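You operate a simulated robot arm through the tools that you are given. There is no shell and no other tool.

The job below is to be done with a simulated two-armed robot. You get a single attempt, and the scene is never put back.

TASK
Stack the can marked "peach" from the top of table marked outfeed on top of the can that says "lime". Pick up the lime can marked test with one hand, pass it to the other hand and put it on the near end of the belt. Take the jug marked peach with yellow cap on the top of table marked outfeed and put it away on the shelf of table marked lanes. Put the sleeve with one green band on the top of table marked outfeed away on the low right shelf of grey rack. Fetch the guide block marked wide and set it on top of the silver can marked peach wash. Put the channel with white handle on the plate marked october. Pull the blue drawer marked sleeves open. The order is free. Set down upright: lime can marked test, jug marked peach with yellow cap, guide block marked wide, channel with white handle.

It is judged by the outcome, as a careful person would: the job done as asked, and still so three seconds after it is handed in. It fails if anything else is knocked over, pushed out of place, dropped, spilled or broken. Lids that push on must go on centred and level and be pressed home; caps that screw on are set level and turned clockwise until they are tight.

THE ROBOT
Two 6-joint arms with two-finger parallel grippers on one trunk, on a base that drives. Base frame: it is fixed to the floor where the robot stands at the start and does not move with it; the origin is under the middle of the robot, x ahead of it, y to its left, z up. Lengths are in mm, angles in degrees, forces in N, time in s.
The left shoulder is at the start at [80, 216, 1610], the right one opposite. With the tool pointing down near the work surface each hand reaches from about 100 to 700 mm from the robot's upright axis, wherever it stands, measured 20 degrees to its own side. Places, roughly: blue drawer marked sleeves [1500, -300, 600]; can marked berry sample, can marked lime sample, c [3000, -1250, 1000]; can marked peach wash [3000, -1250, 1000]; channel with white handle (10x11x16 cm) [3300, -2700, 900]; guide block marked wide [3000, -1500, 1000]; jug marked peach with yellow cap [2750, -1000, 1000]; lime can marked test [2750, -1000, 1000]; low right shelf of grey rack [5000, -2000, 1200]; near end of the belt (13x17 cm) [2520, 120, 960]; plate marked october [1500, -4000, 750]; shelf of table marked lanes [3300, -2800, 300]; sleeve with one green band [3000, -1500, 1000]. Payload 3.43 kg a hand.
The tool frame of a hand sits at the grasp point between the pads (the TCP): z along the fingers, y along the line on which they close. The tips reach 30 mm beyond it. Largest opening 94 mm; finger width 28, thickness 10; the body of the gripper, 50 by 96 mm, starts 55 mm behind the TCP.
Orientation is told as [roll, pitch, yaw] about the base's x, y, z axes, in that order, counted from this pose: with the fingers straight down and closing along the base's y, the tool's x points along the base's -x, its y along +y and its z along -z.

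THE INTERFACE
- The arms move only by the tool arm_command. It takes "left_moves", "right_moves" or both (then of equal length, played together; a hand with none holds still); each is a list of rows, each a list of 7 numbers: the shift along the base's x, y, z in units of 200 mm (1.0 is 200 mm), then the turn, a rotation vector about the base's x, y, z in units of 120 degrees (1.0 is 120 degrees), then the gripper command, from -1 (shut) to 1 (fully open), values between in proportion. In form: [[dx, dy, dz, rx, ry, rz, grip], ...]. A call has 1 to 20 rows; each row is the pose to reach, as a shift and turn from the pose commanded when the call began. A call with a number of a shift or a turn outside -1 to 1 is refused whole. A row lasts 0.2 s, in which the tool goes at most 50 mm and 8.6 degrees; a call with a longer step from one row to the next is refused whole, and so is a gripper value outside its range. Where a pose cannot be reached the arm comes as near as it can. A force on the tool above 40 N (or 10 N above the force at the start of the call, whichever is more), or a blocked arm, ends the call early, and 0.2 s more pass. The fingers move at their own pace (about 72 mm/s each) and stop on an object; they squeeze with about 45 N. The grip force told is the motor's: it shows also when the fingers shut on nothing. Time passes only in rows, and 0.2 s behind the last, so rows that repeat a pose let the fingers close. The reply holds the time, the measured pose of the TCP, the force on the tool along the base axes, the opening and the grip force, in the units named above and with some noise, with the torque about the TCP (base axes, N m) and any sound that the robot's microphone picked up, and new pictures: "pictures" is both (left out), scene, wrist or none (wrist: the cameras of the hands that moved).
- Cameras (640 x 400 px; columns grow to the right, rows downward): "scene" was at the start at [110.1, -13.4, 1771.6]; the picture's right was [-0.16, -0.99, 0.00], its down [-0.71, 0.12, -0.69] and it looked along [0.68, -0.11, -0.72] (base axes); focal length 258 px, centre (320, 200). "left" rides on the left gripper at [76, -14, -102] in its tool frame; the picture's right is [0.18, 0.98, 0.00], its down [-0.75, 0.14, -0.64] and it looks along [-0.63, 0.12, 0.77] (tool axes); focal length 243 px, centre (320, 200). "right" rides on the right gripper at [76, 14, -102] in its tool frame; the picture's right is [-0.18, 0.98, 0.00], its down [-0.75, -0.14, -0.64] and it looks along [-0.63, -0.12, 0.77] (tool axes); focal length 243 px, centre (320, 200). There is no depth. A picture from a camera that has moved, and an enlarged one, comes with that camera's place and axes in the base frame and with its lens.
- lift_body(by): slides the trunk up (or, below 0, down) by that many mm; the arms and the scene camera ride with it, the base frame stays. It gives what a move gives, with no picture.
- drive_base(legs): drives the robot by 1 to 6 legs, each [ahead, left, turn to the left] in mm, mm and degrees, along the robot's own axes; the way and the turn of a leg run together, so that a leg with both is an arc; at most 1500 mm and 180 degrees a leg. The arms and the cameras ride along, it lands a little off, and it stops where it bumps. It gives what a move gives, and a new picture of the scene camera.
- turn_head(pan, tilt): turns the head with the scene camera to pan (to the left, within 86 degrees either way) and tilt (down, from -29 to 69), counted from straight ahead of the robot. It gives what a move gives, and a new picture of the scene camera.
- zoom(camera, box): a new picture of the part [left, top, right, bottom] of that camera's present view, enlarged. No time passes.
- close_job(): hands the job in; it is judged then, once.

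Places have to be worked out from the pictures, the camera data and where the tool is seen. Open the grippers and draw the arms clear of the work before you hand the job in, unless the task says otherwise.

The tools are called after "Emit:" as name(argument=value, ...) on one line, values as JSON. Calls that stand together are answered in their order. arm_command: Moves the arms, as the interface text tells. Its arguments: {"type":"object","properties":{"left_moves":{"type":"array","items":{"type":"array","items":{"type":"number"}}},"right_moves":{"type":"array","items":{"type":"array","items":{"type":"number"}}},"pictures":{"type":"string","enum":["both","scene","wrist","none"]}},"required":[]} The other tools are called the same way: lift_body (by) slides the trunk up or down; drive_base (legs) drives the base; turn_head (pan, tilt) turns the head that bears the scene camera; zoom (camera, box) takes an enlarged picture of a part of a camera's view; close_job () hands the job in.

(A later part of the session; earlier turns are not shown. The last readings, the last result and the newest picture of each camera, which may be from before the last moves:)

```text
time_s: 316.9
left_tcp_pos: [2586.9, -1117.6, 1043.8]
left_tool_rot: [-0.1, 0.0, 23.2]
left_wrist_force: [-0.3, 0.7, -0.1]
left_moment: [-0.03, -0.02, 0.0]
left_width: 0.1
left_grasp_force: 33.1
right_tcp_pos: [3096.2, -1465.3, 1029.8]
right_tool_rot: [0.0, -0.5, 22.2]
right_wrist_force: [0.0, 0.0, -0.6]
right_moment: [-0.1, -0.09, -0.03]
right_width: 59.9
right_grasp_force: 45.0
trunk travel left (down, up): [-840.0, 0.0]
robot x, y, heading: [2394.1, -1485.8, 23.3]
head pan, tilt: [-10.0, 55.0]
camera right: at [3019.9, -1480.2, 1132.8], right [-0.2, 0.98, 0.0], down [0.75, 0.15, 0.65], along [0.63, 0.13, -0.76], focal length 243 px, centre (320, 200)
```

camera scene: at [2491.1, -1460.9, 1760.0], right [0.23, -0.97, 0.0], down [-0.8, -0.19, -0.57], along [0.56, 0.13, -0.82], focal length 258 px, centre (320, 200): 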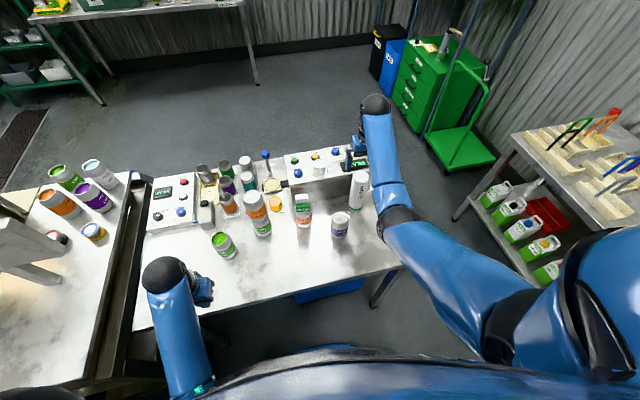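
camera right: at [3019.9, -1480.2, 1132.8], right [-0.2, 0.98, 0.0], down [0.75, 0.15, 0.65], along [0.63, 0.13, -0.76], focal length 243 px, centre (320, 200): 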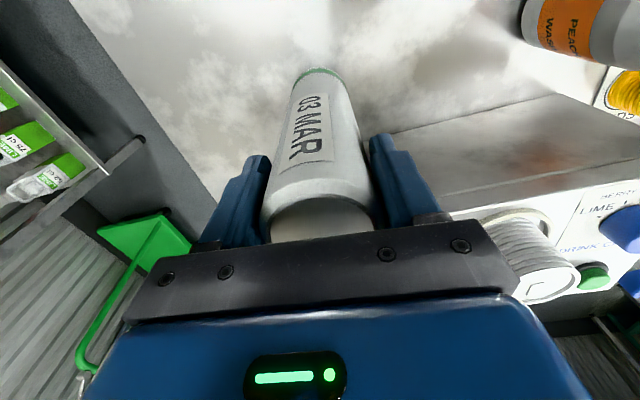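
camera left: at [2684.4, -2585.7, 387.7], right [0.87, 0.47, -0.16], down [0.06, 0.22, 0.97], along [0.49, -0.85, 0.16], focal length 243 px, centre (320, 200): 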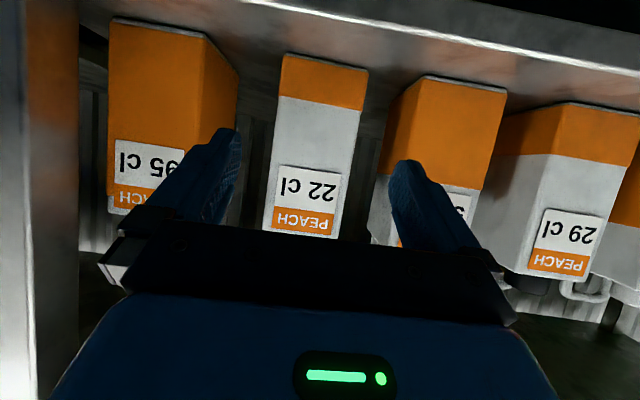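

The sleeve is held (60 mm). I lift it 30 mm and carry it back to free table near (2964, -1600), away from the console.

Emit:
arm_command(right_moves=[[0, 0, 0.08, 0, 0, 0, -1], [0, 0, 0.15, 0, 0, 0, -1], [-0.13, -0.13, 0.15, 0, 0, 0, -1], [-0.26, -0.27, 0.15, 0, 0, 0, -1], [-0.4, -0.4, 0.14, 0, 0, 0, -1], [-0.53, -0.54, 0.12, 0, 0, 0, -1], [-0.66, -0.675, 0.1, 0, 0, 0, -1], [-0.66, -0.675, 0.1, 0, 0, 0, -1]], pictures="both")

```text
time_s: 318.7
left_tcp_pos: [2587.8, -1118.0, 1043.8]
left_tool_rot: [-0.1, 0.0, 23.2]
left_wrist_force: [0.4, -0.4, -0.3]
left_moment: [0.0, -0.01, 0.01]
left_width: 0.1
left_grasp_force: 33.0
right_tcp_pos: [2961.2, -1598.9, 1049.5]
right_tool_rot: [0.0, -0.3, 22.3]
right_wrist_force: [-0.3, -0.5, -2.8]
right_moment: [-0.02, 0.0, 0.01]
right_width: 60.1
right_grasp_force: 44.6
trunk travel left (down, up): [-840.0, 0.0]
robot x, y, heading: [2392.2, -1489.7, 23.5]
head pan, tilt: [-10.0, 55.0]
camera scene: at [2490.6, -1461.6, 1760.1], right [0.23, -0.97, 0.0], down [-0.8, -0.19, -0.57], along [0.56, 0.13, -0.82], focal length 258 px, centre (320, 200)
camera right: at [2885.5, -1613.4, 1151.9], right [-0.2, 0.98, 0.0], down [0.75, 0.15, 0.65], along [0.63, 0.13, -0.76], focal length 243 px, centre (320, 200)
```

scene: 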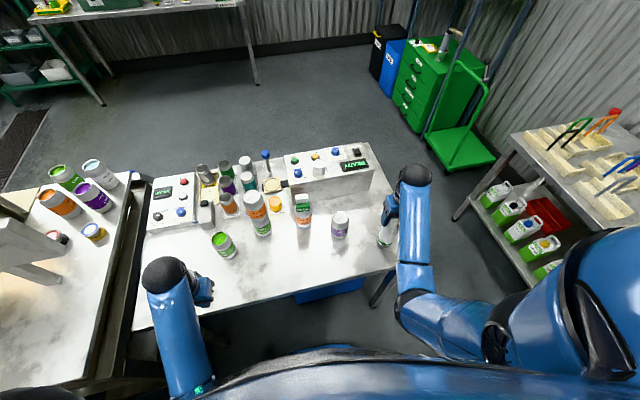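
right: 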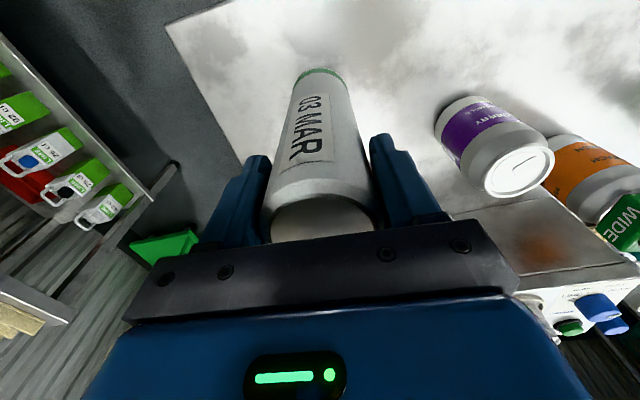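

I lower it gently back to the table.

Emit:
arm_command(right_moves=[[0, 0, -0.05, 0, 0, 0, -1], [0, 0, -0.085, 0, 0, 0, -1], [0, 0, -0.085, 0, 0, 0, -1]], pictures="none")

Emit:
arm_command(right_moves=[[0, 0, -0.01, 0, 0, 0, -1], [0, 0, -0.02, 0, 0, 0, -1], [0, 0, -0.02, 0, 0, 0, -1]], pictures="none")

```text
time_s: 319.5
left_tcp_pos: [2587.8, -1118.0, 1044.2]
left_tool_rot: [-0.1, 0.0, 23.2]
left_wrist_force: [0.6, 0.4, -0.7]
left_moment: [0.02, 0.03, -0.01]
left_width: 0.0
left_grasp_force: 33.1
right_tcp_pos: [2962.0, -1600.2, 1031.4]
right_tool_rot: [0.0, -0.2, 22.3]
right_wrist_force: [0.1, -0.5, -3.3]
right_moment: [0.0, 0.03, 0.02]
right_width: 60.0
right_grasp_force: 44.7
trunk travel left (down, up): [-840.0, 0.0]
robot x, y, heading: [2393.3, -1490.0, 23.5]
head pan, tilt: [-10.0, 55.0]
```

```text
time_s: 320.3
left_tcp_pos: [2586.3, -1119.0, 1044.0]
left_tool_rot: [-0.1, -0.1, 23.2]
left_wrist_force: [0.2, 1.5, -0.5]
left_moment: [-0.01, -0.01, -0.02]
left_width: 0.1
left_grasp_force: 33.1
right_tcp_pos: [2962.1, -1601.6, 1030.2]
right_tool_rot: [-0.1, -0.6, 22.2]
right_wrist_force: [-1.2, -2.9, 15.6]
right_moment: [-0.23, 0.4, 0.05]
right_width: 60.1
right_grasp_force: 45.1
trunk travel left (down, up): [-840.0, 0.0]
robot x, y, heading: [2392.7, -1490.2, 23.3]
head pan, tilt: [-10.0, 55.0]
```

Down at z 1030. I ease off, open, and slide the hand straight back.

Emit:
arm_command(right_moves=[[0, 0, 0.012, 0, 0, 0, -1], [0, 0, 0.012, 0, 0, 0, 0.3], [0, 0, 0.012, 0, 0, 0, 1], [0, 0, 0.012, 0, 0, 0, 1], [-0.08, -0.033, 0.012, 0, 0, 0, 1], [-0.23, -0.095, 0.012, 0, 0, 0, 1], [-0.41, -0.168, 0.012, 0, 0, 0, 1], [-0.55, -0.225, 0.012, 0, 0, 0, 1]], pictures="both")

```text
time_s: 322.1
left_tcp_pos: [2585.9, -1119.3, 1044.2]
left_tool_rot: [-0.1, -0.1, 23.2]
left_wrist_force: [-0.5, -0.8, 0.1]
left_moment: [-0.01, -0.04, 0.04]
left_width: 0.2
left_grasp_force: 33.3
right_tcp_pos: [2850.7, -1645.2, 1032.0]
right_tool_rot: [0.0, -0.5, 22.3]
right_wrist_force: [0.2, 0.1, 0.5]
right_moment: [0.0, -0.01, 0.0]
right_width: 94.1
right_grasp_force: 0.1
trunk travel left (down, up): [-840.0, 0.0]
robot x, y, heading: [2391.9, -1490.7, 23.7]
head pan, tilt: [-10.0, 55.0]
camera scene: at [2488.7, -1461.7, 1760.2], right [0.23, -0.97, 0.0], down [-0.8, -0.19, -0.57], along [0.56, 0.13, -0.82], focal length 258 px, centre (320, 200)
camera right: at [2774.2, -1660.2, 1133.9], right [-0.2, 0.98, 0.0], down [0.75, 0.15, 0.65], along [0.63, 0.13, -0.76], focal length 243 px, centre (320, 200)
```

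scene: 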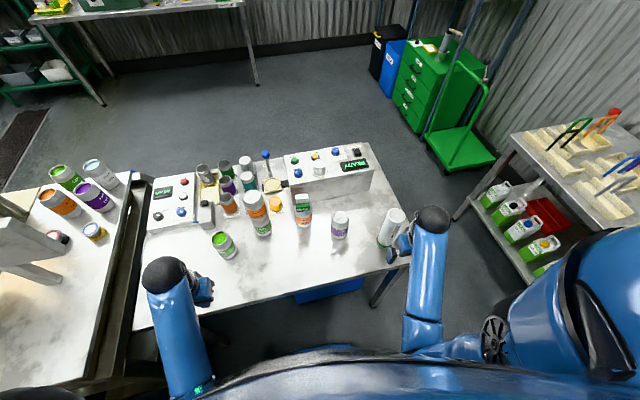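
right: 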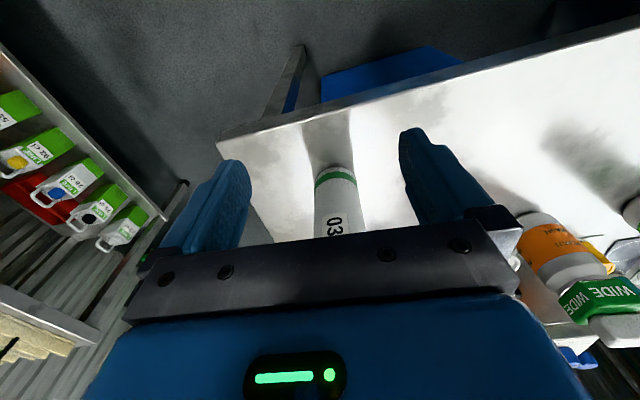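

The sleeve stands free. I back off, tuck the left hand, lower the trunk, and pitch the right hand forward for a side grip on the sleeve.

Emit:
drive_base(legs=[[-300, 0, 0]])

Emit:
arm_command(left_moves=[[-0.1, -0.15, 0.03, 0, 0, 0, -1], [-0.2, -0.3, 0.06, 0, 0, 0, -1], [-0.295, -0.45, 0.1, 0, 0, 0, -1]], pictures="none")

Emit:
lift_body(by=-280)

Emit:
arm_command(right_moves=[[0.036, 0.012, 0.125, 0.0238, -0.0578, 0, 0.6], [0.073, 0.024, 0.25, 0.0475, -0.1157, 0, 0.6], [0.109, 0.036, 0.375, 0.0713, -0.1735, 0, 0.6], [0.145, 0.048, 0.5, 0.095, -0.2313, 0, 0.6], [0.181, 0.059, 0.625, 0.1188, -0.2891, 0, 0.6], [0.218, 0.071, 0.75, 0.1425, -0.347, 0, 0.6], [0.254, 0.083, 0.875, 0.1663, -0.4048, 0, 0.6], [0.29, 0.095, 1.0, 0.19, -0.4626, 0, 0.6], [0.29, 0.095, 1.0, 0.19, -0.4626, 0, 0.6]], pictures="both")

```text
time_s: 324.1
left_tcp_pos: [2308.9, -1238.3, 1043.3]
left_tool_rot: [-0.1, 0.1, 23.6]
left_wrist_force: [-0.1, -0.3, 0.1]
left_moment: [0.0, 0.03, 0.01]
left_width: 0.1
left_grasp_force: 33.0
right_tcp_pos: [2574.6, -1762.2, 1030.6]
right_tool_rot: [-0.1, -0.2, 22.5]
right_wrist_force: [0.7, 0.4, 0.3]
right_moment: [-0.02, 0.03, -0.02]
right_width: 93.9
right_grasp_force: 0.1
trunk travel left (down, up): [-840.0, 0.0]
robot x, y, heading: [2117.4, -1611.5, 23.5]
head pan, tilt: [-10.0, 55.0]
camera scene: at [2214.6, -1580.8, 1759.8], right [0.24, -0.97, 0.0], down [-0.8, -0.19, -0.57], along [0.56, 0.13, -0.82], focal length 258 px, centre (320, 200)
```

scene: 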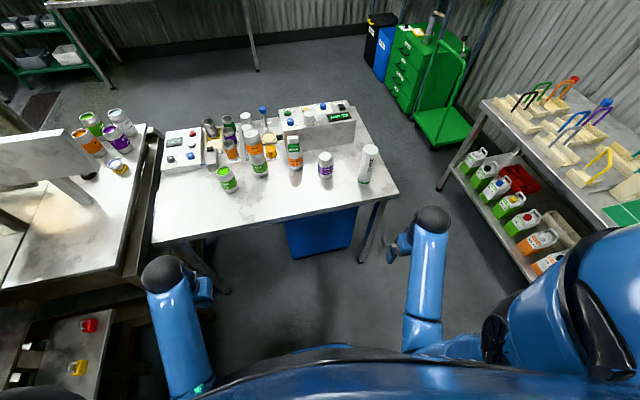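

```text
time_s: 324.9
left_tcp_pos: [2246.8, -1330.1, 1064.3]
left_tool_rot: [-0.1, -0.1, 23.4]
left_wrist_force: [-0.7, 0.4, -0.3]
left_moment: [0.01, -0.01, 0.02]
left_width: 0.0
left_grasp_force: 33.2
right_tcp_pos: [2573.2, -1763.6, 1032.5]
right_tool_rot: [0.0, -0.4, 22.5]
right_wrist_force: [0.3, 0.1, -0.1]
right_moment: [0.0, -0.01, -0.03]
right_width: 93.8
right_grasp_force: 0.0
trunk travel left (down, up): [-840.0, 0.0]
robot x, y, heading: [2112.9, -1609.0, 23.5]
head pan, tilt: [-10.0, 55.0]
```

```text
time_s: 327.8
left_tcp_pos: [2248.3, -1328.4, 784.1]
left_tool_rot: [-0.1, -0.1, 23.5]
left_wrist_force: [-0.7, 0.3, 1.2]
left_moment: [0.04, -0.02, -0.02]
left_width: 0.0
left_grasp_force: 32.7
right_tcp_pos: [2573.7, -1765.5, 750.6]
right_tool_rot: [0.0, -0.4, 22.4]
right_wrist_force: [0.4, -0.2, 0.0]
right_moment: [0.0, 0.02, -0.03]
right_width: 94.0
right_grasp_force: 0.0
trunk travel left (down, up): [-560.0, 280.0]
robot x, y, heading: [2110.9, -1611.0, 23.7]
head pan, tilt: [-10.0, 55.0]
```

```text
time_s: 329.8
left_tcp_pos: [2247.7, -1329.2, 785.1]
left_tool_rot: [-0.2, -0.1, 23.5]
left_wrist_force: [-0.1, 0.0, -0.2]
left_moment: [-0.02, -0.01, -0.02]
left_width: 0.1
left_grasp_force: 33.6
right_tcp_pos: [2634.7, -1745.2, 948.3]
right_tool_rot: [-0.3, -60.6, 22.7]
right_wrist_force: [-0.3, 0.5, 0.2]
right_moment: [0.02, 0.0, 0.0]
right_width: 75.3
right_grasp_force: 0.0
right hand out of reach, approached as far as the arm can: row 8, 9
trunk travel left (down, up): [-560.0, 280.0]
robot x, y, heading: [2110.0, -1611.5, 23.6]
head pan, tilt: [-10.0, 55.0]
camera scene: at [2210.9, -1582.5, 1480.1], right [0.24, -0.97, 0.0], down [-0.8, -0.19, -0.57], along [0.56, 0.14, -0.82], focal length 258 px, centre (320, 200)
camera right: at [2512.8, -1779.9, 932.8], right [-0.29, 0.94, 0.16], down [-0.12, -0.2, 0.97], along [0.95, 0.26, 0.17], focal length 243 px, centre (320, 200)
```

scene: 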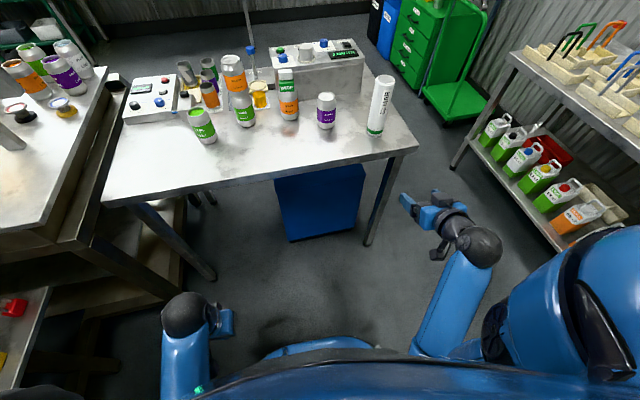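
right: 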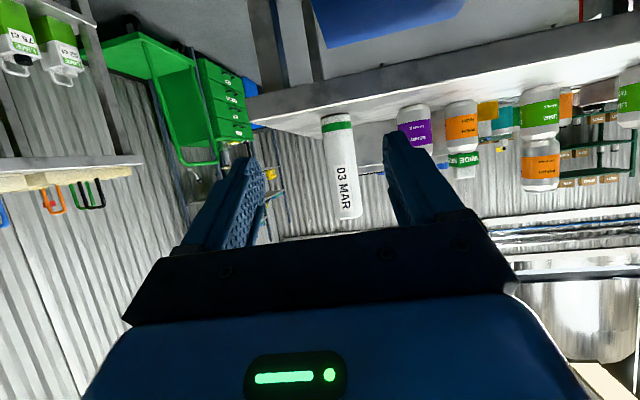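

The right hand is posed at pitch -60°, z 948, in line with the sleeve. I drive forward 228 mm.

Emit:
drive_base(legs=[[228, 0, 0]])

Emit:
zoom(camera="right", box=[0, 0, 640, 400])

Emit:
zoom(camera="scene", box=[300, 80, 492, 260])

```text
time_s: 331.5
left_tcp_pos: [2456.7, -1239.4, 783.0]
left_tool_rot: [-0.1, -0.1, 23.5]
left_wrist_force: [0.2, 0.9, -0.9]
left_moment: [-0.01, 0.01, -0.03]
left_width: 0.1
left_grasp_force: 32.5
right_tcp_pos: [2842.1, -1657.5, 948.4]
right_tool_rot: [-0.3, -60.5, 22.5]
right_wrist_force: [1.0, 0.9, -0.5]
right_moment: [0.01, 0.02, -0.01]
right_width: 75.4
right_grasp_force: 0.0
trunk travel left (down, up): [-560.0, 280.0]
robot x, y, heading: [2318.7, -1518.7, 23.5]
head pan, tilt: [-10.0, 55.0]
camera scene: at [2418.0, -1492.4, 1480.3], right [0.23, -0.97, 0.0], down [-0.8, -0.19, -0.57], along [0.56, 0.13, -0.82], focal length 258 px, centre (320, 200)
```

scene: 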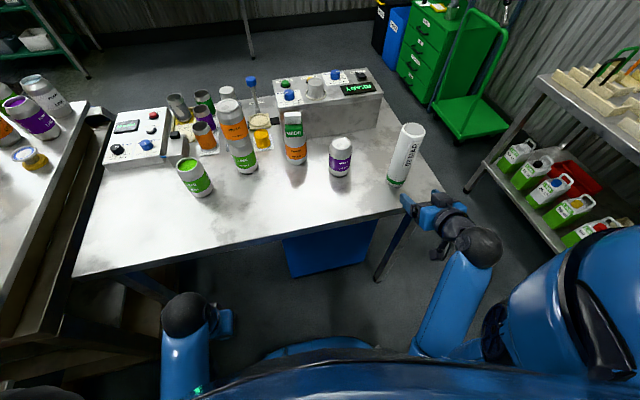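

```text
1.00 times, centred on (320, 200) of right (not enlarged: the box is as wide or as high as the picture)
camera zoom: at [2719.6, -1690.4, 932.9], right [-0.29, 0.94, 0.16], down [-0.12, -0.2, 0.97], along [0.95, 0.26, 0.17], focal length 243 px, centre (320, 200)
```

zoom: 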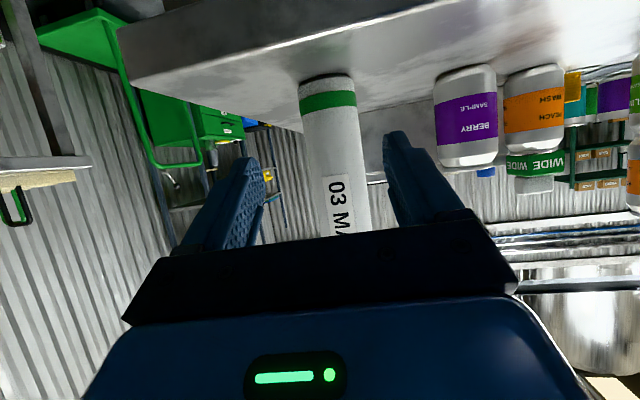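

```text
2.22 times, centred on (396, 170) of scene
camera zoom: at [2418.0, -1492.4, 1480.3], right [0.23, -0.97, 0.0], down [-0.8, -0.19, -0.57], along [0.56, 0.13, -0.82], focal length 573 px, centre (151, 267)
```

zoom: 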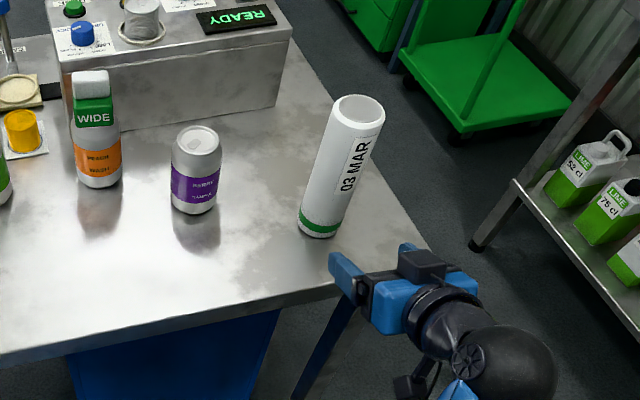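

The sleeve is about 8 mm left of the tool axis, 133 mm ahead. I open fully, correct sideways, advance and close.

Emit:
arm_command(right_moves=[[-0.015, 0.037, 0, 0, 0, 0, 1], [0.1, 0.085, 0, 0, 0, 0, 1], [0.26, 0.15, 0, 0, 0, 0, 1], [0.42, 0.217, 0, 0, 0, 0, 1], [0.571, 0.28, 0, 0, 0, 0, 1], [0.571, 0.28, 0, 0, 0, 0, 1]], pictures="both")

Emit:
zoom(camera="scene", box=[320, 100, 480, 240])

```text
time_s: 332.9
left_tcp_pos: [2456.9, -1239.5, 783.7]
left_tool_rot: [-0.1, -0.1, 23.3]
left_wrist_force: [1.3, -0.1, 0.8]
left_moment: [-0.01, -0.02, -0.02]
left_width: 0.1
left_grasp_force: 33.0
right_tcp_pos: [2956.5, -1600.4, 946.2]
right_tool_rot: [-0.4, -60.5, 22.5]
right_wrist_force: [0.6, -1.0, -0.4]
right_moment: [0.0, 0.02, -0.01]
right_width: 93.9
right_grasp_force: 0.0
right hand out of reach, approached as far as the arm can: row 1
trunk travel left (down, up): [-560.0, 280.0]
robot x, y, heading: [2316.7, -1519.8, 23.6]
head pan, tilt: [-10.0, 55.0]
camera scene: at [2418.4, -1492.2, 1480.2], right [0.23, -0.97, 0.0], down [-0.8, -0.19, -0.57], along [0.56, 0.13, -0.82], focal length 258 px, centre (320, 200)
camera right: at [2834.5, -1634.0, 932.7], right [-0.29, 0.94, 0.16], down [-0.12, -0.2, 0.97], along [0.95, 0.26, 0.17], focal length 243 px, centre (320, 200)
```

scene: 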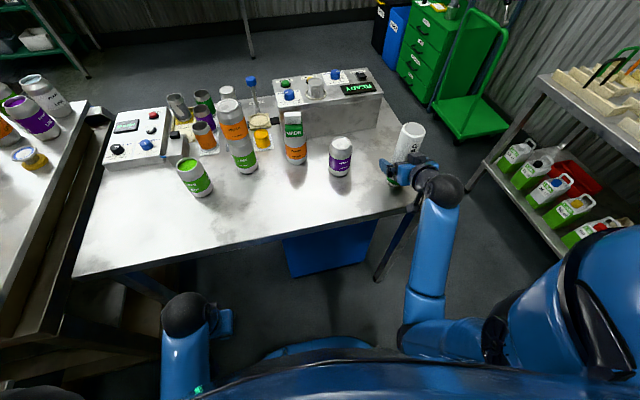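
right: 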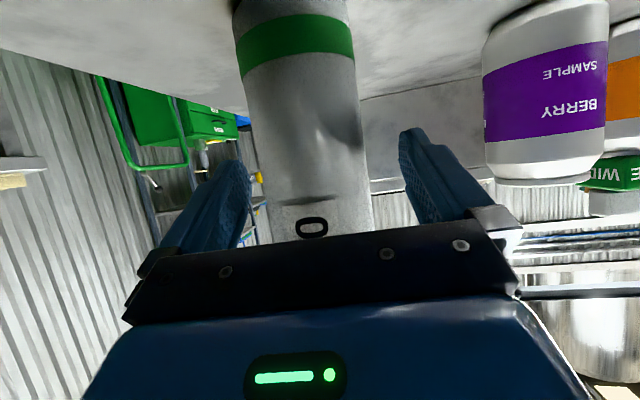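

```text
2.86 times, centred on (400, 170) of scene
camera zoom: at [2418.4, -1492.2, 1480.2], right [0.23, -0.97, 0.0], down [-0.8, -0.19, -0.57], along [0.56, 0.13, -0.82], focal length 737 px, centre (91, 286)
```

zoom: 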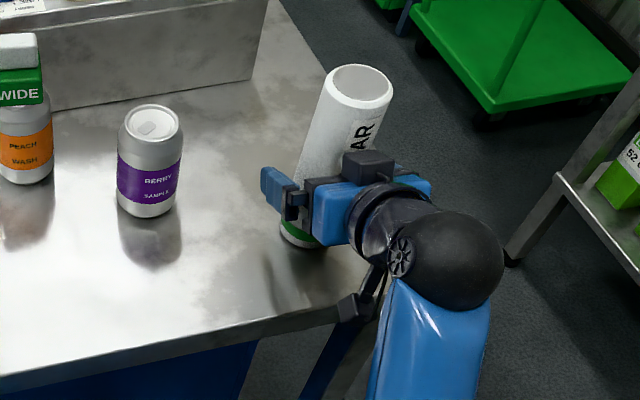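

Sleeve centred between the pads. I close on it and lift slightly.

Emit:
arm_command(right_moves=[[0, 0, 0, 0, 0, 0, 0.3], [0, 0, 0, 0, 0, 0, -1], [0, 0, 0, 0, 0, 0, -1], [0, 0, 0, 0, 0, 0, -1], [0, 0, 0.05, 0, 0, 0, -1], [0, 0, 0.2, 0, 0, 0, -1], [0, 0, 0.3, 0, 0, 0, -1]], pictures="both")

```text
time_s: 334.5
left_tcp_pos: [2457.8, -1238.5, 783.1]
left_tool_rot: [-0.1, 0.0, 23.4]
left_wrist_force: [0.0, 0.1, 0.8]
left_moment: [0.01, 0.02, 0.01]
left_width: 0.0
left_grasp_force: 33.3
right_tcp_pos: [2957.4, -1599.6, 1009.1]
right_tool_rot: [-0.4, -60.3, 22.6]
right_wrist_force: [0.3, 0.1, -3.3]
right_moment: [0.0, 0.0, -0.01]
right_width: 61.1
right_grasp_force: 45.1
trunk travel left (down, up): [-560.0, 280.0]
robot x, y, heading: [2319.7, -1521.4, 23.4]
head pan, tilt: [-10.0, 55.0]
camera scene: at [2419.6, -1492.0, 1480.1], right [0.23, -0.97, 0.0], down [-0.8, -0.19, -0.57], along [0.56, 0.13, -0.82], focal length 258 px, centre (320, 200)
camera right: at [2833.8, -1633.6, 993.5], right [-0.29, 0.94, 0.16], down [-0.12, -0.2, 0.97], along [0.95, 0.26, 0.17], focal length 243 px, centre (320, 200)
```

scene: 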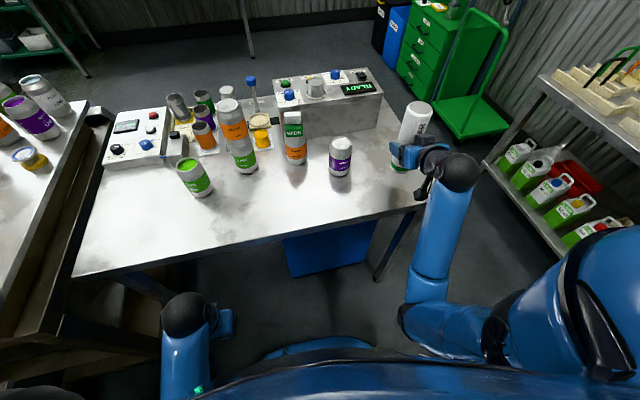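
right: 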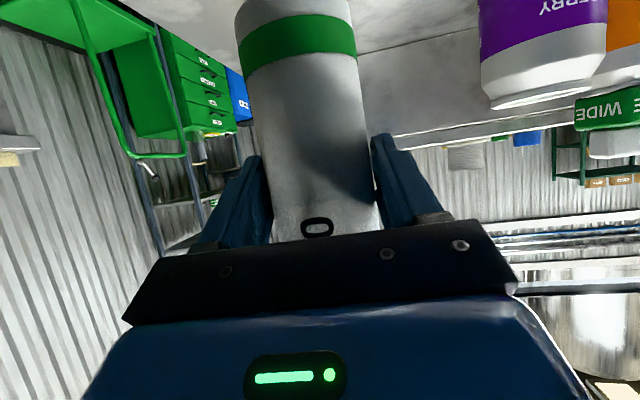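

The sleeve is held in the pitched grip. I back away, raise the trunk, and drive through the corridor toward the rack.

Emit:
drive_base(legs=[[-450, 0, 0]])

Emit:
lift_body(by=280)

Emit:
turn_head(pan=-20, tilt=30)

Emit:
drive_base(legs=[[0, -820, 0]])

```text
time_s: 337.2
left_tcp_pos: [2048.2, -1416.9, 783.8]
left_tool_rot: [-0.2, 0.1, 23.5]
left_wrist_force: [-0.3, -0.8, -0.5]
left_moment: [0.0, 0.0, -0.01]
left_width: 0.1
left_grasp_force: 32.7
right_tcp_pos: [2546.4, -1777.1, 1008.5]
right_tool_rot: [-0.2, -60.3, 22.6]
right_wrist_force: [0.5, -0.8, -2.6]
right_moment: [0.01, 0.03, -0.02]
right_width: 60.9
right_grasp_force: 44.9
trunk travel left (down, up): [-560.0, 280.0]
robot x, y, heading: [1912.6, -1700.0, 23.4]
head pan, tilt: [-10.0, 55.0]
camera scene: at [2010.8, -1669.8, 1480.0], right [0.23, -0.97, 0.0], down [-0.8, -0.19, -0.57], along [0.56, 0.13, -0.82], focal length 258 px, centre (320, 200)
```

scene: 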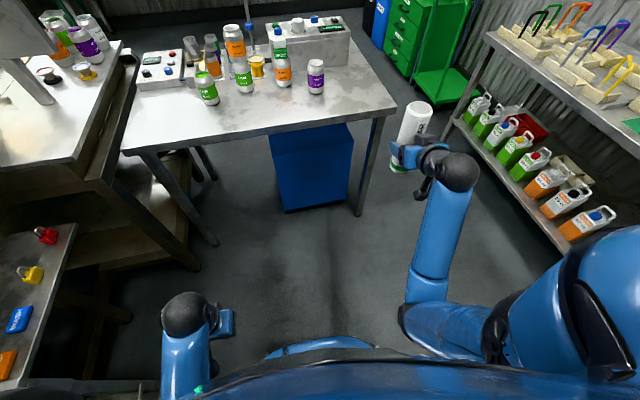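

```text
time_s: 340.0
left_tcp_pos: [2047.6, -1416.5, 1064.5]
left_tool_rot: [-0.1, 0.0, 23.4]
left_wrist_force: [0.0, 0.6, -0.4]
left_moment: [0.01, 0.03, 0.02]
left_width: 0.1
left_grasp_force: 32.9
right_tcp_pos: [2546.6, -1777.5, 1288.9]
right_tool_rot: [-0.3, -60.2, 22.6]
right_wrist_force: [-0.3, -0.4, -4.0]
right_moment: [0.02, 0.07, 0.01]
right_width: 61.0
right_grasp_force: 45.1
trunk travel left (down, up): [-840.0, 0.0]
robot x, y, heading: [1913.9, -1699.7, 23.4]
head pan, tilt: [-10.0, 55.0]
```

```text
time_s: 340.9
left_tcp_pos: [2048.1, -1417.5, 1063.0]
left_tool_rot: [-0.1, 0.0, 23.5]
left_wrist_force: [-0.2, -0.3, -1.0]
left_moment: [0.0, 0.01, 0.0]
left_width: 0.2
left_grasp_force: 33.3
right_tcp_pos: [2547.9, -1777.5, 1288.8]
right_tool_rot: [-0.3, -60.4, 22.7]
right_wrist_force: [0.5, -0.5, -2.4]
right_moment: [-0.01, 0.03, -0.01]
right_width: 61.2
right_grasp_force: 44.6
trunk travel left (down, up): [-840.0, 0.0]
robot x, y, heading: [1912.6, -1697.0, 23.4]
head pan, tilt: [-20.0, 30.0]
camera scene: at [2030.5, -1681.3, 1796.1], right [0.06, -1.0, 0.0], down [-0.5, -0.03, -0.87], along [0.86, 0.05, -0.5], focal length 258 px, centre (320, 200)
```

scene: 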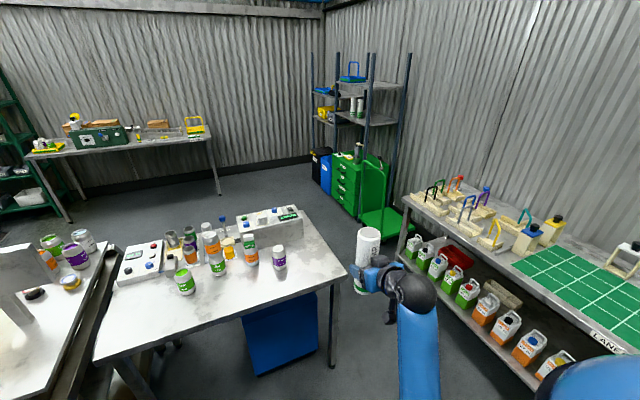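

```text
time_s: 345.2
left_tcp_pos: [2368.8, -2154.4, 1063.7]
left_tool_rot: [-0.1, -0.1, 23.3]
left_wrist_force: [0.1, 0.5, 0.0]
left_moment: [-0.03, 0.0, 0.02]
left_width: 0.0
left_grasp_force: 33.5
right_tcp_pos: [2867.7, -2515.6, 1289.2]
right_tool_rot: [-0.5, -60.4, 22.6]
right_wrist_force: [-0.4, -0.1, -2.8]
right_moment: [-0.02, -0.01, -0.05]
right_width: 60.9
right_grasp_force: 44.9
trunk travel left (down, up): [-840.0, 0.0]
robot x, y, heading: [2230.4, -2436.3, 23.5]
head pan, tilt: [-20.0, 30.0]
camera scene: at [2350.6, -2417.7, 1796.2], right [0.06, -1.0, 0.0], down [-0.5, -0.03, -0.87], along [0.86, 0.05, -0.5], focal length 258 px, centre (320, 200)
```

scene: 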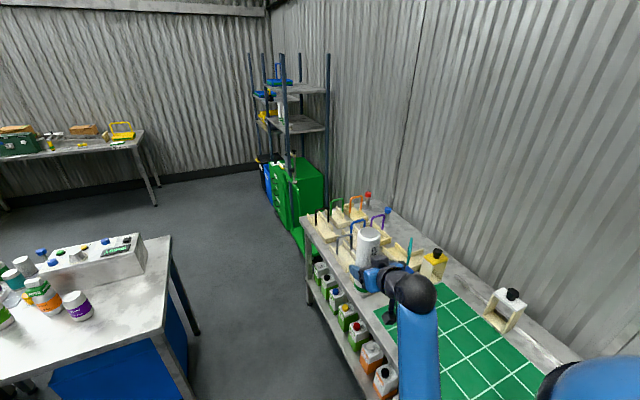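

The corridor is clear. I drive along it past the outfeed table and out in front of the rack.

Emit:
drive_base(legs=[[1500, 0, 0], [350, 0, 0], [700, 260, 0]])

Emit:
turn_head(pan=-50, tilt=25)

```text
time_s: 358.2
left_tcp_pos: [4612.0, -900.2, 1064.7]
left_tool_rot: [0.1, -0.1, 23.4]
left_wrist_force: [0.1, 0.3, -0.2]
left_moment: [0.05, -0.06, 0.01]
left_width: 0.0
left_grasp_force: 32.7
right_tcp_pos: [5112.2, -1261.0, 1288.8]
right_tool_rot: [-0.2, -60.4, 22.6]
right_wrist_force: [0.4, 0.4, -2.1]
right_moment: [0.02, 0.03, 0.0]
right_width: 61.0
right_grasp_force: 45.5
trunk travel left (down, up): [-840.0, 0.0]
robot x, y, heading: [4477.4, -1182.1, 23.9]
head pan, tilt: [-20.0, 30.0]
camera scene: at [4594.4, -1165.7, 1796.3], right [0.06, -1.0, 0.0], down [-0.5, -0.03, -0.87], along [0.86, 0.06, -0.5], focal length 258 px, centre (320, 200)
```

scene: 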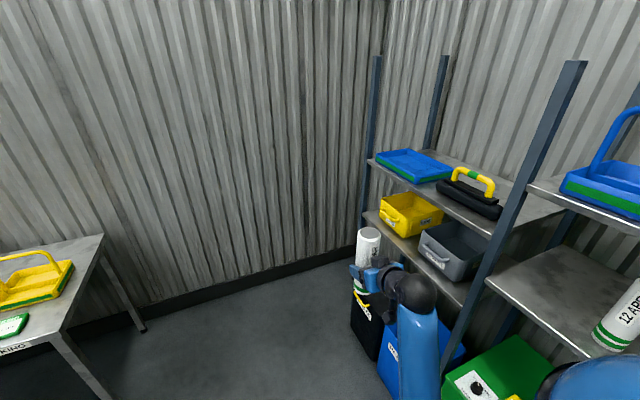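

```text
time_s: 359.2
left_tcp_pos: [4612.6, -899.5, 1063.9]
left_tool_rot: [-0.1, 0.0, 23.5]
left_wrist_force: [-0.2, -0.5, -0.6]
left_moment: [-0.05, 0.0, 0.02]
left_width: 0.0
left_grasp_force: 33.0
right_tcp_pos: [5112.7, -1259.4, 1289.5]
right_tool_rot: [-0.3, -60.4, 22.6]
right_wrist_force: [-0.4, 1.0, -3.4]
right_moment: [0.0, 0.02, -0.02]
right_width: 61.0
right_grasp_force: 44.8
trunk travel left (down, up): [-840.0, 0.0]
robot x, y, heading: [4475.8, -1180.1, 23.5]
head pan, tilt: [-50.0, 25.0]
camera scene: at [4589.0, -1210.1, 1804.1], right [-0.44, -0.9, 0.0], down [-0.38, 0.19, -0.91], along [0.81, -0.4, -0.42], focal length 258 px, centre (320, 200)
```

scene: 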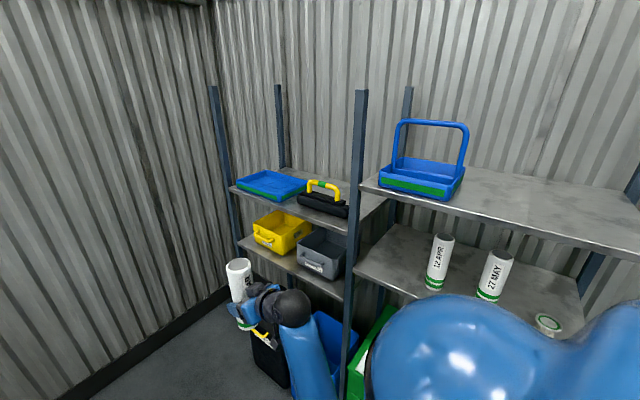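

The shelf's sleeves read 12 APR and 27 MAY, with free space to the left of 12 APR, which is where 03 MAR belongs. I step away from the rack a little and turn to face it.

Emit:
drive_base(legs=[[0, 160, 0], [0, 0, -87.6]])

Emit:
turn_head(pan=10, tilt=25)

```text
time_s: 364.3
left_tcp_pos: [4700.4, -1160.8, 1064.1]
left_tool_rot: [-0.1, 0.0, -64.3]
left_wrist_force: [0.9, -0.3, 0.0]
left_moment: [0.01, 0.0, -0.02]
left_width: 0.0
left_grasp_force: 32.7
right_tcp_pos: [4360.2, -1674.7, 1289.1]
right_tool_rot: [-0.3, -60.3, -65.2]
right_wrist_force: [-0.2, -0.5, -2.8]
right_moment: [0.02, 0.0, -0.03]
right_width: 61.2
right_grasp_force: 44.8
trunk travel left (down, up): [-840.0, 0.0]
robot x, y, heading: [4412.9, -1035.5, -64.2]
head pan, tilt: [-50.0, 25.0]
camera scene: at [4389.4, -1147.3, 1804.1], right [-0.91, 0.41, 0.0], down [0.17, 0.39, -0.91], along [-0.37, -0.83, -0.42], focal length 258 px, centre (320, 200)
```

scene: 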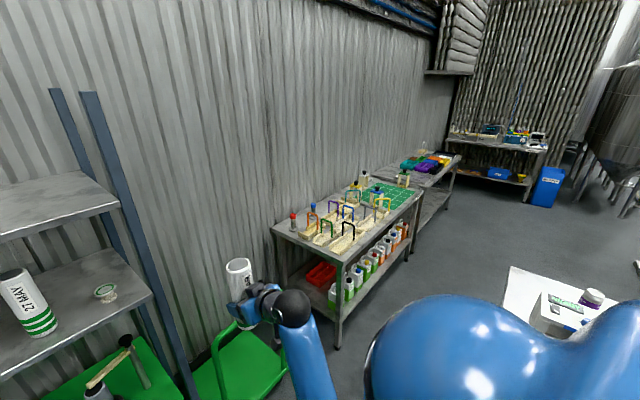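

```text
time_s: 365.6
left_tcp_pos: [4698.4, -1162.2, 1063.8]
left_tool_rot: [0.0, 0.0, -64.3]
left_wrist_force: [0.3, 0.2, 0.7]
left_moment: [0.0, 0.03, 0.03]
left_width: 0.0
left_grasp_force: 33.0
right_tcp_pos: [4359.9, -1673.8, 1289.1]
right_tool_rot: [-0.4, -60.2, -65.1]
right_wrist_force: [-0.1, 0.1, -3.2]
right_moment: [0.03, 0.04, 0.0]
right_width: 60.9
right_grasp_force: 44.6
trunk travel left (down, up): [-840.0, 0.0]
robot x, y, heading: [4414.7, -1037.8, -64.1]
head pan, tilt: [10.0, 25.0]
camera scene: at [4480.8, -1138.2, 1804.1], right [-0.81, -0.58, 0.0], down [-0.25, 0.34, -0.91], along [0.53, -0.74, -0.42], focal length 258 px, centre (320, 200)
```

scene: 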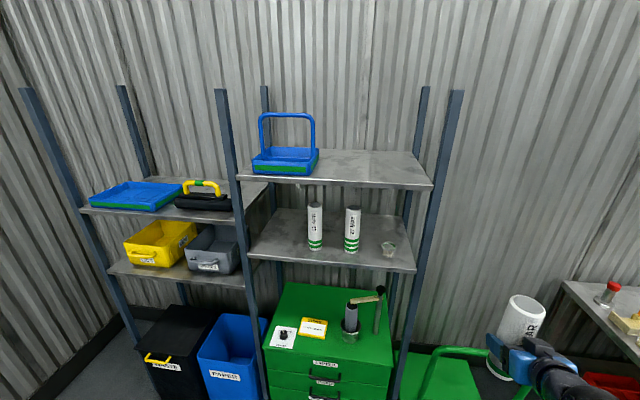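

The free spot left of 12 APR is near (5134, -1791) on the shelf. I strafe left until the sleeve is in line with it.

Emit:
drive_base(legs=[[0, 645, 0]])

Emit:
turn_head(pan=-20, tilt=30)

Emit:
zoom(camera="scene", box=[200, 100, 440, 250])

```text
time_s: 369.1
left_tcp_pos: [5262.0, -885.6, 1063.1]
left_tool_rot: [0.1, 0.0, -63.7]
left_wrist_force: [0.4, -0.2, 0.8]
left_moment: [0.0, 0.01, 0.0]
left_width: 0.0
left_grasp_force: 32.7
right_tcp_pos: [4924.6, -1402.1, 1288.0]
right_tool_rot: [-0.1, -60.3, -64.9]
right_wrist_force: [0.1, -0.6, -3.3]
right_moment: [0.03, 0.0, 0.01]
right_width: 61.1
right_grasp_force: 45.1
trunk travel left (down, up): [-840.0, 0.0]
robot x, y, heading: [4976.8, -764.6, -64.0]
head pan, tilt: [10.0, 25.0]
camera scene: at [5040.3, -864.8, 1804.1], right [-0.81, -0.59, 0.0], down [-0.25, 0.34, -0.91], along [0.54, -0.73, -0.42], focal length 258 px, centre (320, 200)
```

scene: 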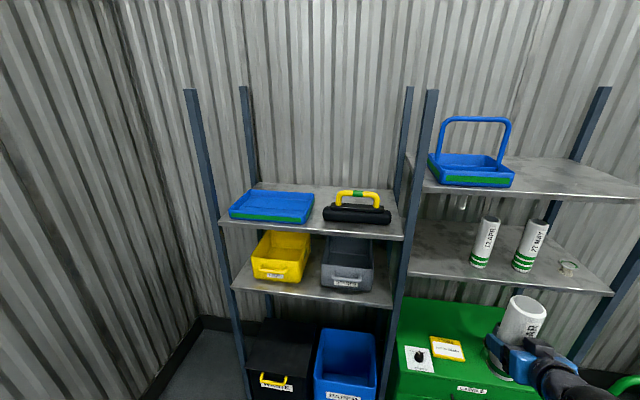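

```text
time_s: 370.1
left_tcp_pos: [5262.8, -883.9, 1063.1]
left_tool_rot: [-0.2, 0.0, -63.8]
left_wrist_force: [0.6, 0.0, -0.8]
left_moment: [0.01, -0.01, -0.01]
left_width: 0.0
left_grasp_force: 33.0
right_tcp_pos: [4926.2, -1400.3, 1289.2]
right_tool_rot: [-0.3, -60.3, -64.6]
right_wrist_force: [-0.5, -0.4, -3.2]
right_moment: [0.01, 0.0, -0.03]
right_width: 61.1
right_grasp_force: 44.9
trunk travel left (down, up): [-840.0, 0.0]
robot x, y, heading: [4973.4, -760.7, -63.8]
head pan, tilt: [-20.0, 30.0]
camera scene: at [4999.1, -878.8, 1796.2], right [-0.99, -0.11, 0.0], down [-0.06, 0.5, -0.87], along [0.1, -0.86, -0.5], focal length 258 px, centre (320, 200)
```

scene: 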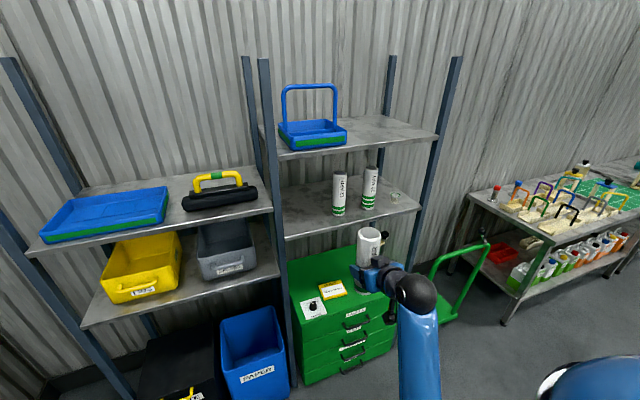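

```text
2.67 times, centred on (320, 175) of scene
camera zoom: at [4999.1, -878.8, 1796.2], right [-0.99, -0.11, 0.0], down [-0.06, 0.5, -0.87], along [0.1, -0.86, -0.5], focal length 688 px, centre (320, 267)
```

zoom: 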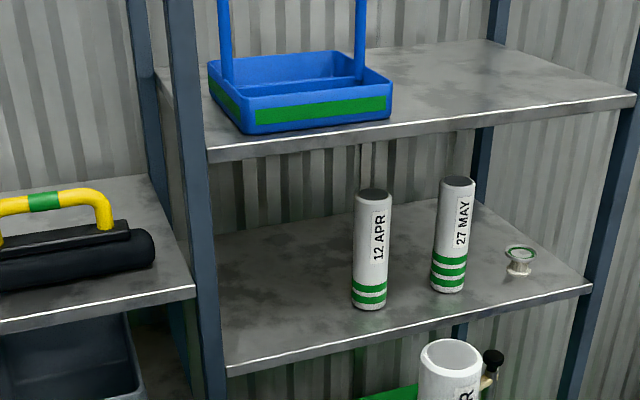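

The spot is at about (5142, -1786). I drive forward most of the way and check.

Emit:
drive_base(legs=[[340, 25, 0]])

Emit:
zoom(camera="scene", box=[200, 130, 440, 280])

Emit:
zoom(camera="right", box=[0, 0, 640, 400])

```text
time_s: 372.3
left_tcp_pos: [5432.1, -1170.9, 1063.5]
left_tool_rot: [-0.2, -0.2, -63.8]
left_wrist_force: [-0.3, -0.1, -0.5]
left_moment: [-0.04, -0.02, -0.02]
left_width: 0.0
left_grasp_force: 33.2
right_tcp_pos: [5095.6, -1687.5, 1289.1]
right_tool_rot: [-0.3, -60.5, -64.7]
right_wrist_force: [0.1, 0.9, -2.7]
right_moment: [0.01, 0.02, 0.0]
right_width: 61.0
right_grasp_force: 44.2
trunk travel left (down, up): [-840.0, 0.0]
robot x, y, heading: [5145.4, -1052.4, -63.7]
head pan, tilt: [-20.0, 30.0]
camera scene: at [5166.6, -1165.3, 1796.5], right [-0.99, -0.11, 0.0], down [-0.05, 0.5, -0.87], along [0.1, -0.86, -0.5], focal length 258 px, centre (320, 200)
```

scene: 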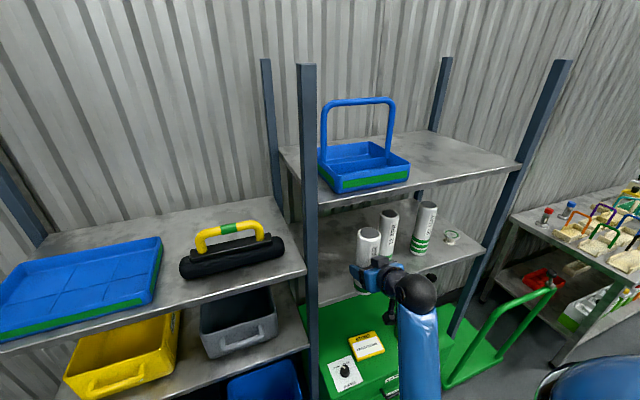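

```text
2.67 times, centred on (320, 205) of scene
camera zoom: at [5166.6, -1165.3, 1796.5], right [-0.99, -0.11, 0.0], down [-0.05, 0.5, -0.87], along [0.1, -0.86, -0.5], focal length 688 px, centre (320, 187)
```

zoom: 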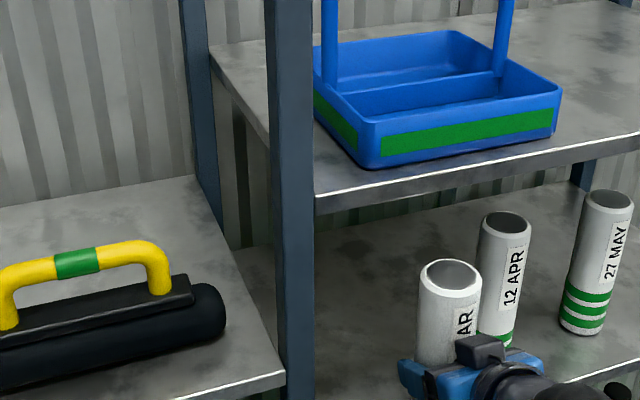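

```text
1.00 times, centred on (320, 200) of right (not enlarged: the box is as wide or as high as the picture)
camera zoom: at [5054.9, -1565.5, 1274.3], right [0.93, 0.33, 0.16], down [-0.21, 0.11, 0.97], along [0.31, -0.94, 0.17], focal length 243 px, centre (320, 200)
```

zoom: 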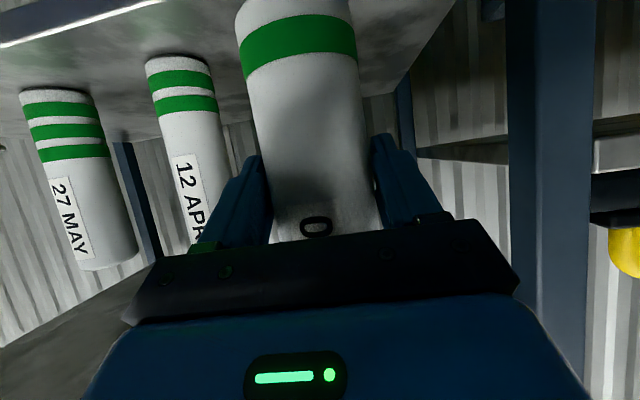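

Exactly in line, 103 mm to go, bottom about 38 mm above the shelf. I drive the remaining distance.

Emit:
drive_base(legs=[[102, 0, 0]])

Emit:
zoom(camera="right", box=[0, 0, 640, 400])

Emit:
zoom(camera="scene", box=[280, 150, 472, 300])

```text
time_s: 373.4
left_tcp_pos: [5472.3, -1255.7, 1066.3]
left_tool_rot: [0.0, -0.4, -63.8]
left_wrist_force: [-0.6, 0.0, 0.6]
left_moment: [-0.02, 0.02, 0.0]
left_width: 0.3
left_grasp_force: 32.8
right_tcp_pos: [5136.9, -1769.5, 1293.1]
right_tool_rot: [-0.3, -60.9, -64.8]
right_wrist_force: [-0.3, 0.7, -4.0]
right_moment: [0.02, -0.01, 0.01]
right_width: 61.0
right_grasp_force: 45.4
trunk travel left (down, up): [-840.0, 0.0]
robot x, y, heading: [5191.4, -1136.3, -63.5]
head pan, tilt: [-20.0, 30.0]
camera scene: at [5206.7, -1245.3, 1797.2], right [-0.99, -0.11, 0.0], down [-0.05, 0.49, -0.87], along [0.1, -0.86, -0.49], focal length 258 px, centre (320, 200)
```

scene: 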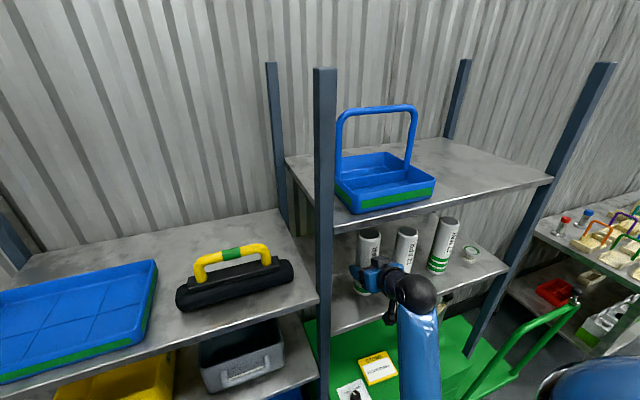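

```text
1.00 times, centred on (320, 200) of right (not enlarged: the box is as wide or as high as the picture)
camera zoom: at [5096.0, -1648.0, 1276.7], right [0.93, 0.34, 0.16], down [-0.21, 0.12, 0.97], along [0.31, -0.94, 0.18], focal length 243 px, centre (320, 200)
```

zoom: 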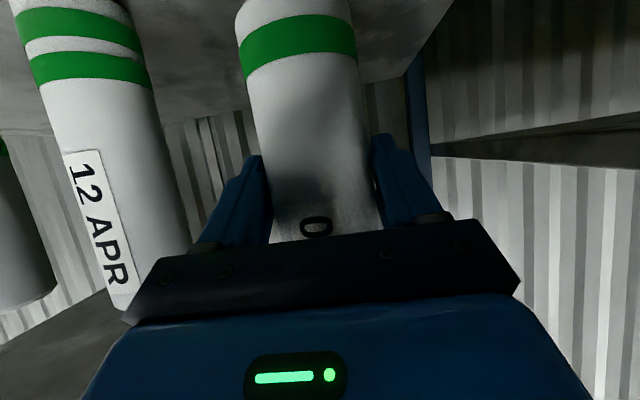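

```text
2.67 times, centred on (376, 225) of scene
camera zoom: at [5206.7, -1245.3, 1797.2], right [-0.99, -0.11, 0.0], down [-0.05, 0.49, -0.87], along [0.1, -0.86, -0.49], focal length 688 px, centre (171, 133)
```

zoom: 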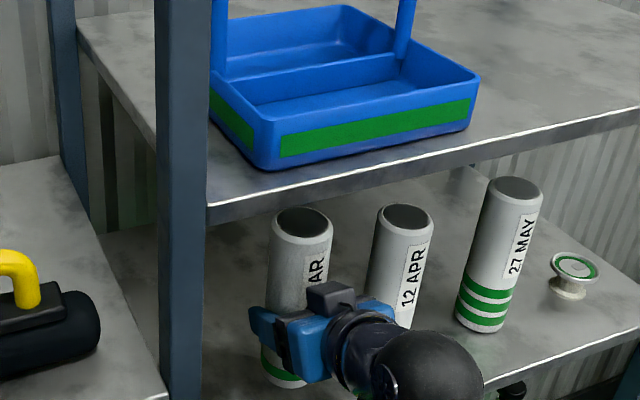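

The sleeve stands over the free spot beside 12 APR. I lower it, gently near contact at TCP z about 1251.

Emit:
arm_command(right_moves=[[0, 0, -0.07, 0, 0, 0, -1], [0, 0, -0.14, 0, 0, 0, -1], [0, 0, -0.14, 0, 0, 0, -1]], pictures="none")

Emit:
arm_command(right_moves=[[0, 0, -0.015, 0, 0, 0, -1], [0, 0, -0.03, 0, 0, 0, -1], [0, 0, -0.03, 0, 0, 0, -1]], pictures="none")

Emit:
zoom(camera="scene", box=[320, 200, 440, 310])

```text
time_s: 374.2
left_tcp_pos: [5475.9, -1260.0, 1064.5]
left_tool_rot: [-0.1, 0.0, -63.8]
left_wrist_force: [-0.1, -0.1, 0.5]
left_moment: [-0.02, 0.0, 0.02]
left_width: 0.1
left_grasp_force: 33.2
right_tcp_pos: [5141.1, -1776.8, 1261.0]
right_tool_rot: [-0.3, -60.3, -64.6]
right_wrist_force: [0.1, 0.2, -2.9]
right_moment: [0.05, -0.01, -0.01]
right_width: 60.8
right_grasp_force: 44.9
trunk travel left (down, up): [-840.0, 0.0]
robot x, y, heading: [5188.4, -1137.1, -63.6]
head pan, tilt: [-20.0, 30.0]
```

```text
time_s: 375.0
left_tcp_pos: [5476.6, -1262.2, 1063.3]
left_tool_rot: [-0.1, 0.1, -63.7]
left_wrist_force: [-0.8, -0.3, -0.2]
left_moment: [-0.01, -0.02, 0.0]
left_width: 0.0
left_grasp_force: 33.2
right_tcp_pos: [5141.3, -1778.1, 1254.3]
right_tool_rot: [-0.2, -60.3, -64.8]
right_wrist_force: [-0.6, 0.5, -2.7]
right_moment: [-0.02, 0.0, -0.04]
right_width: 61.3
right_grasp_force: 45.0
trunk travel left (down, up): [-840.0, 0.0]
robot x, y, heading: [5190.6, -1140.7, -63.3]
head pan, tilt: [-20.0, 30.0]
```

```text
3.64 times, centred on (380, 255) of scene
camera zoom: at [5213.0, -1258.4, 1796.0], right [-0.99, -0.11, 0.0], down [-0.06, 0.5, -0.87], along [0.1, -0.86, -0.5], focal length 938 px, centre (102, 0)
```

zoom: 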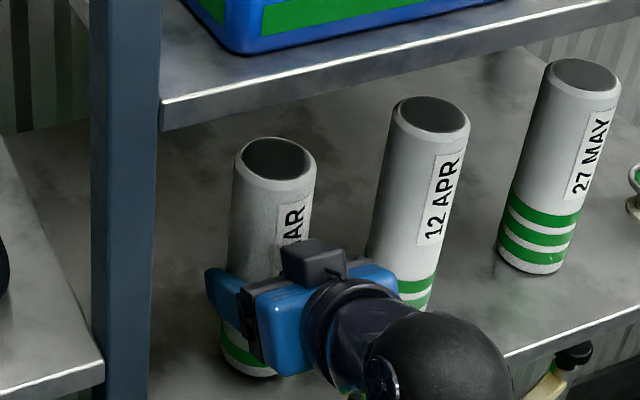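

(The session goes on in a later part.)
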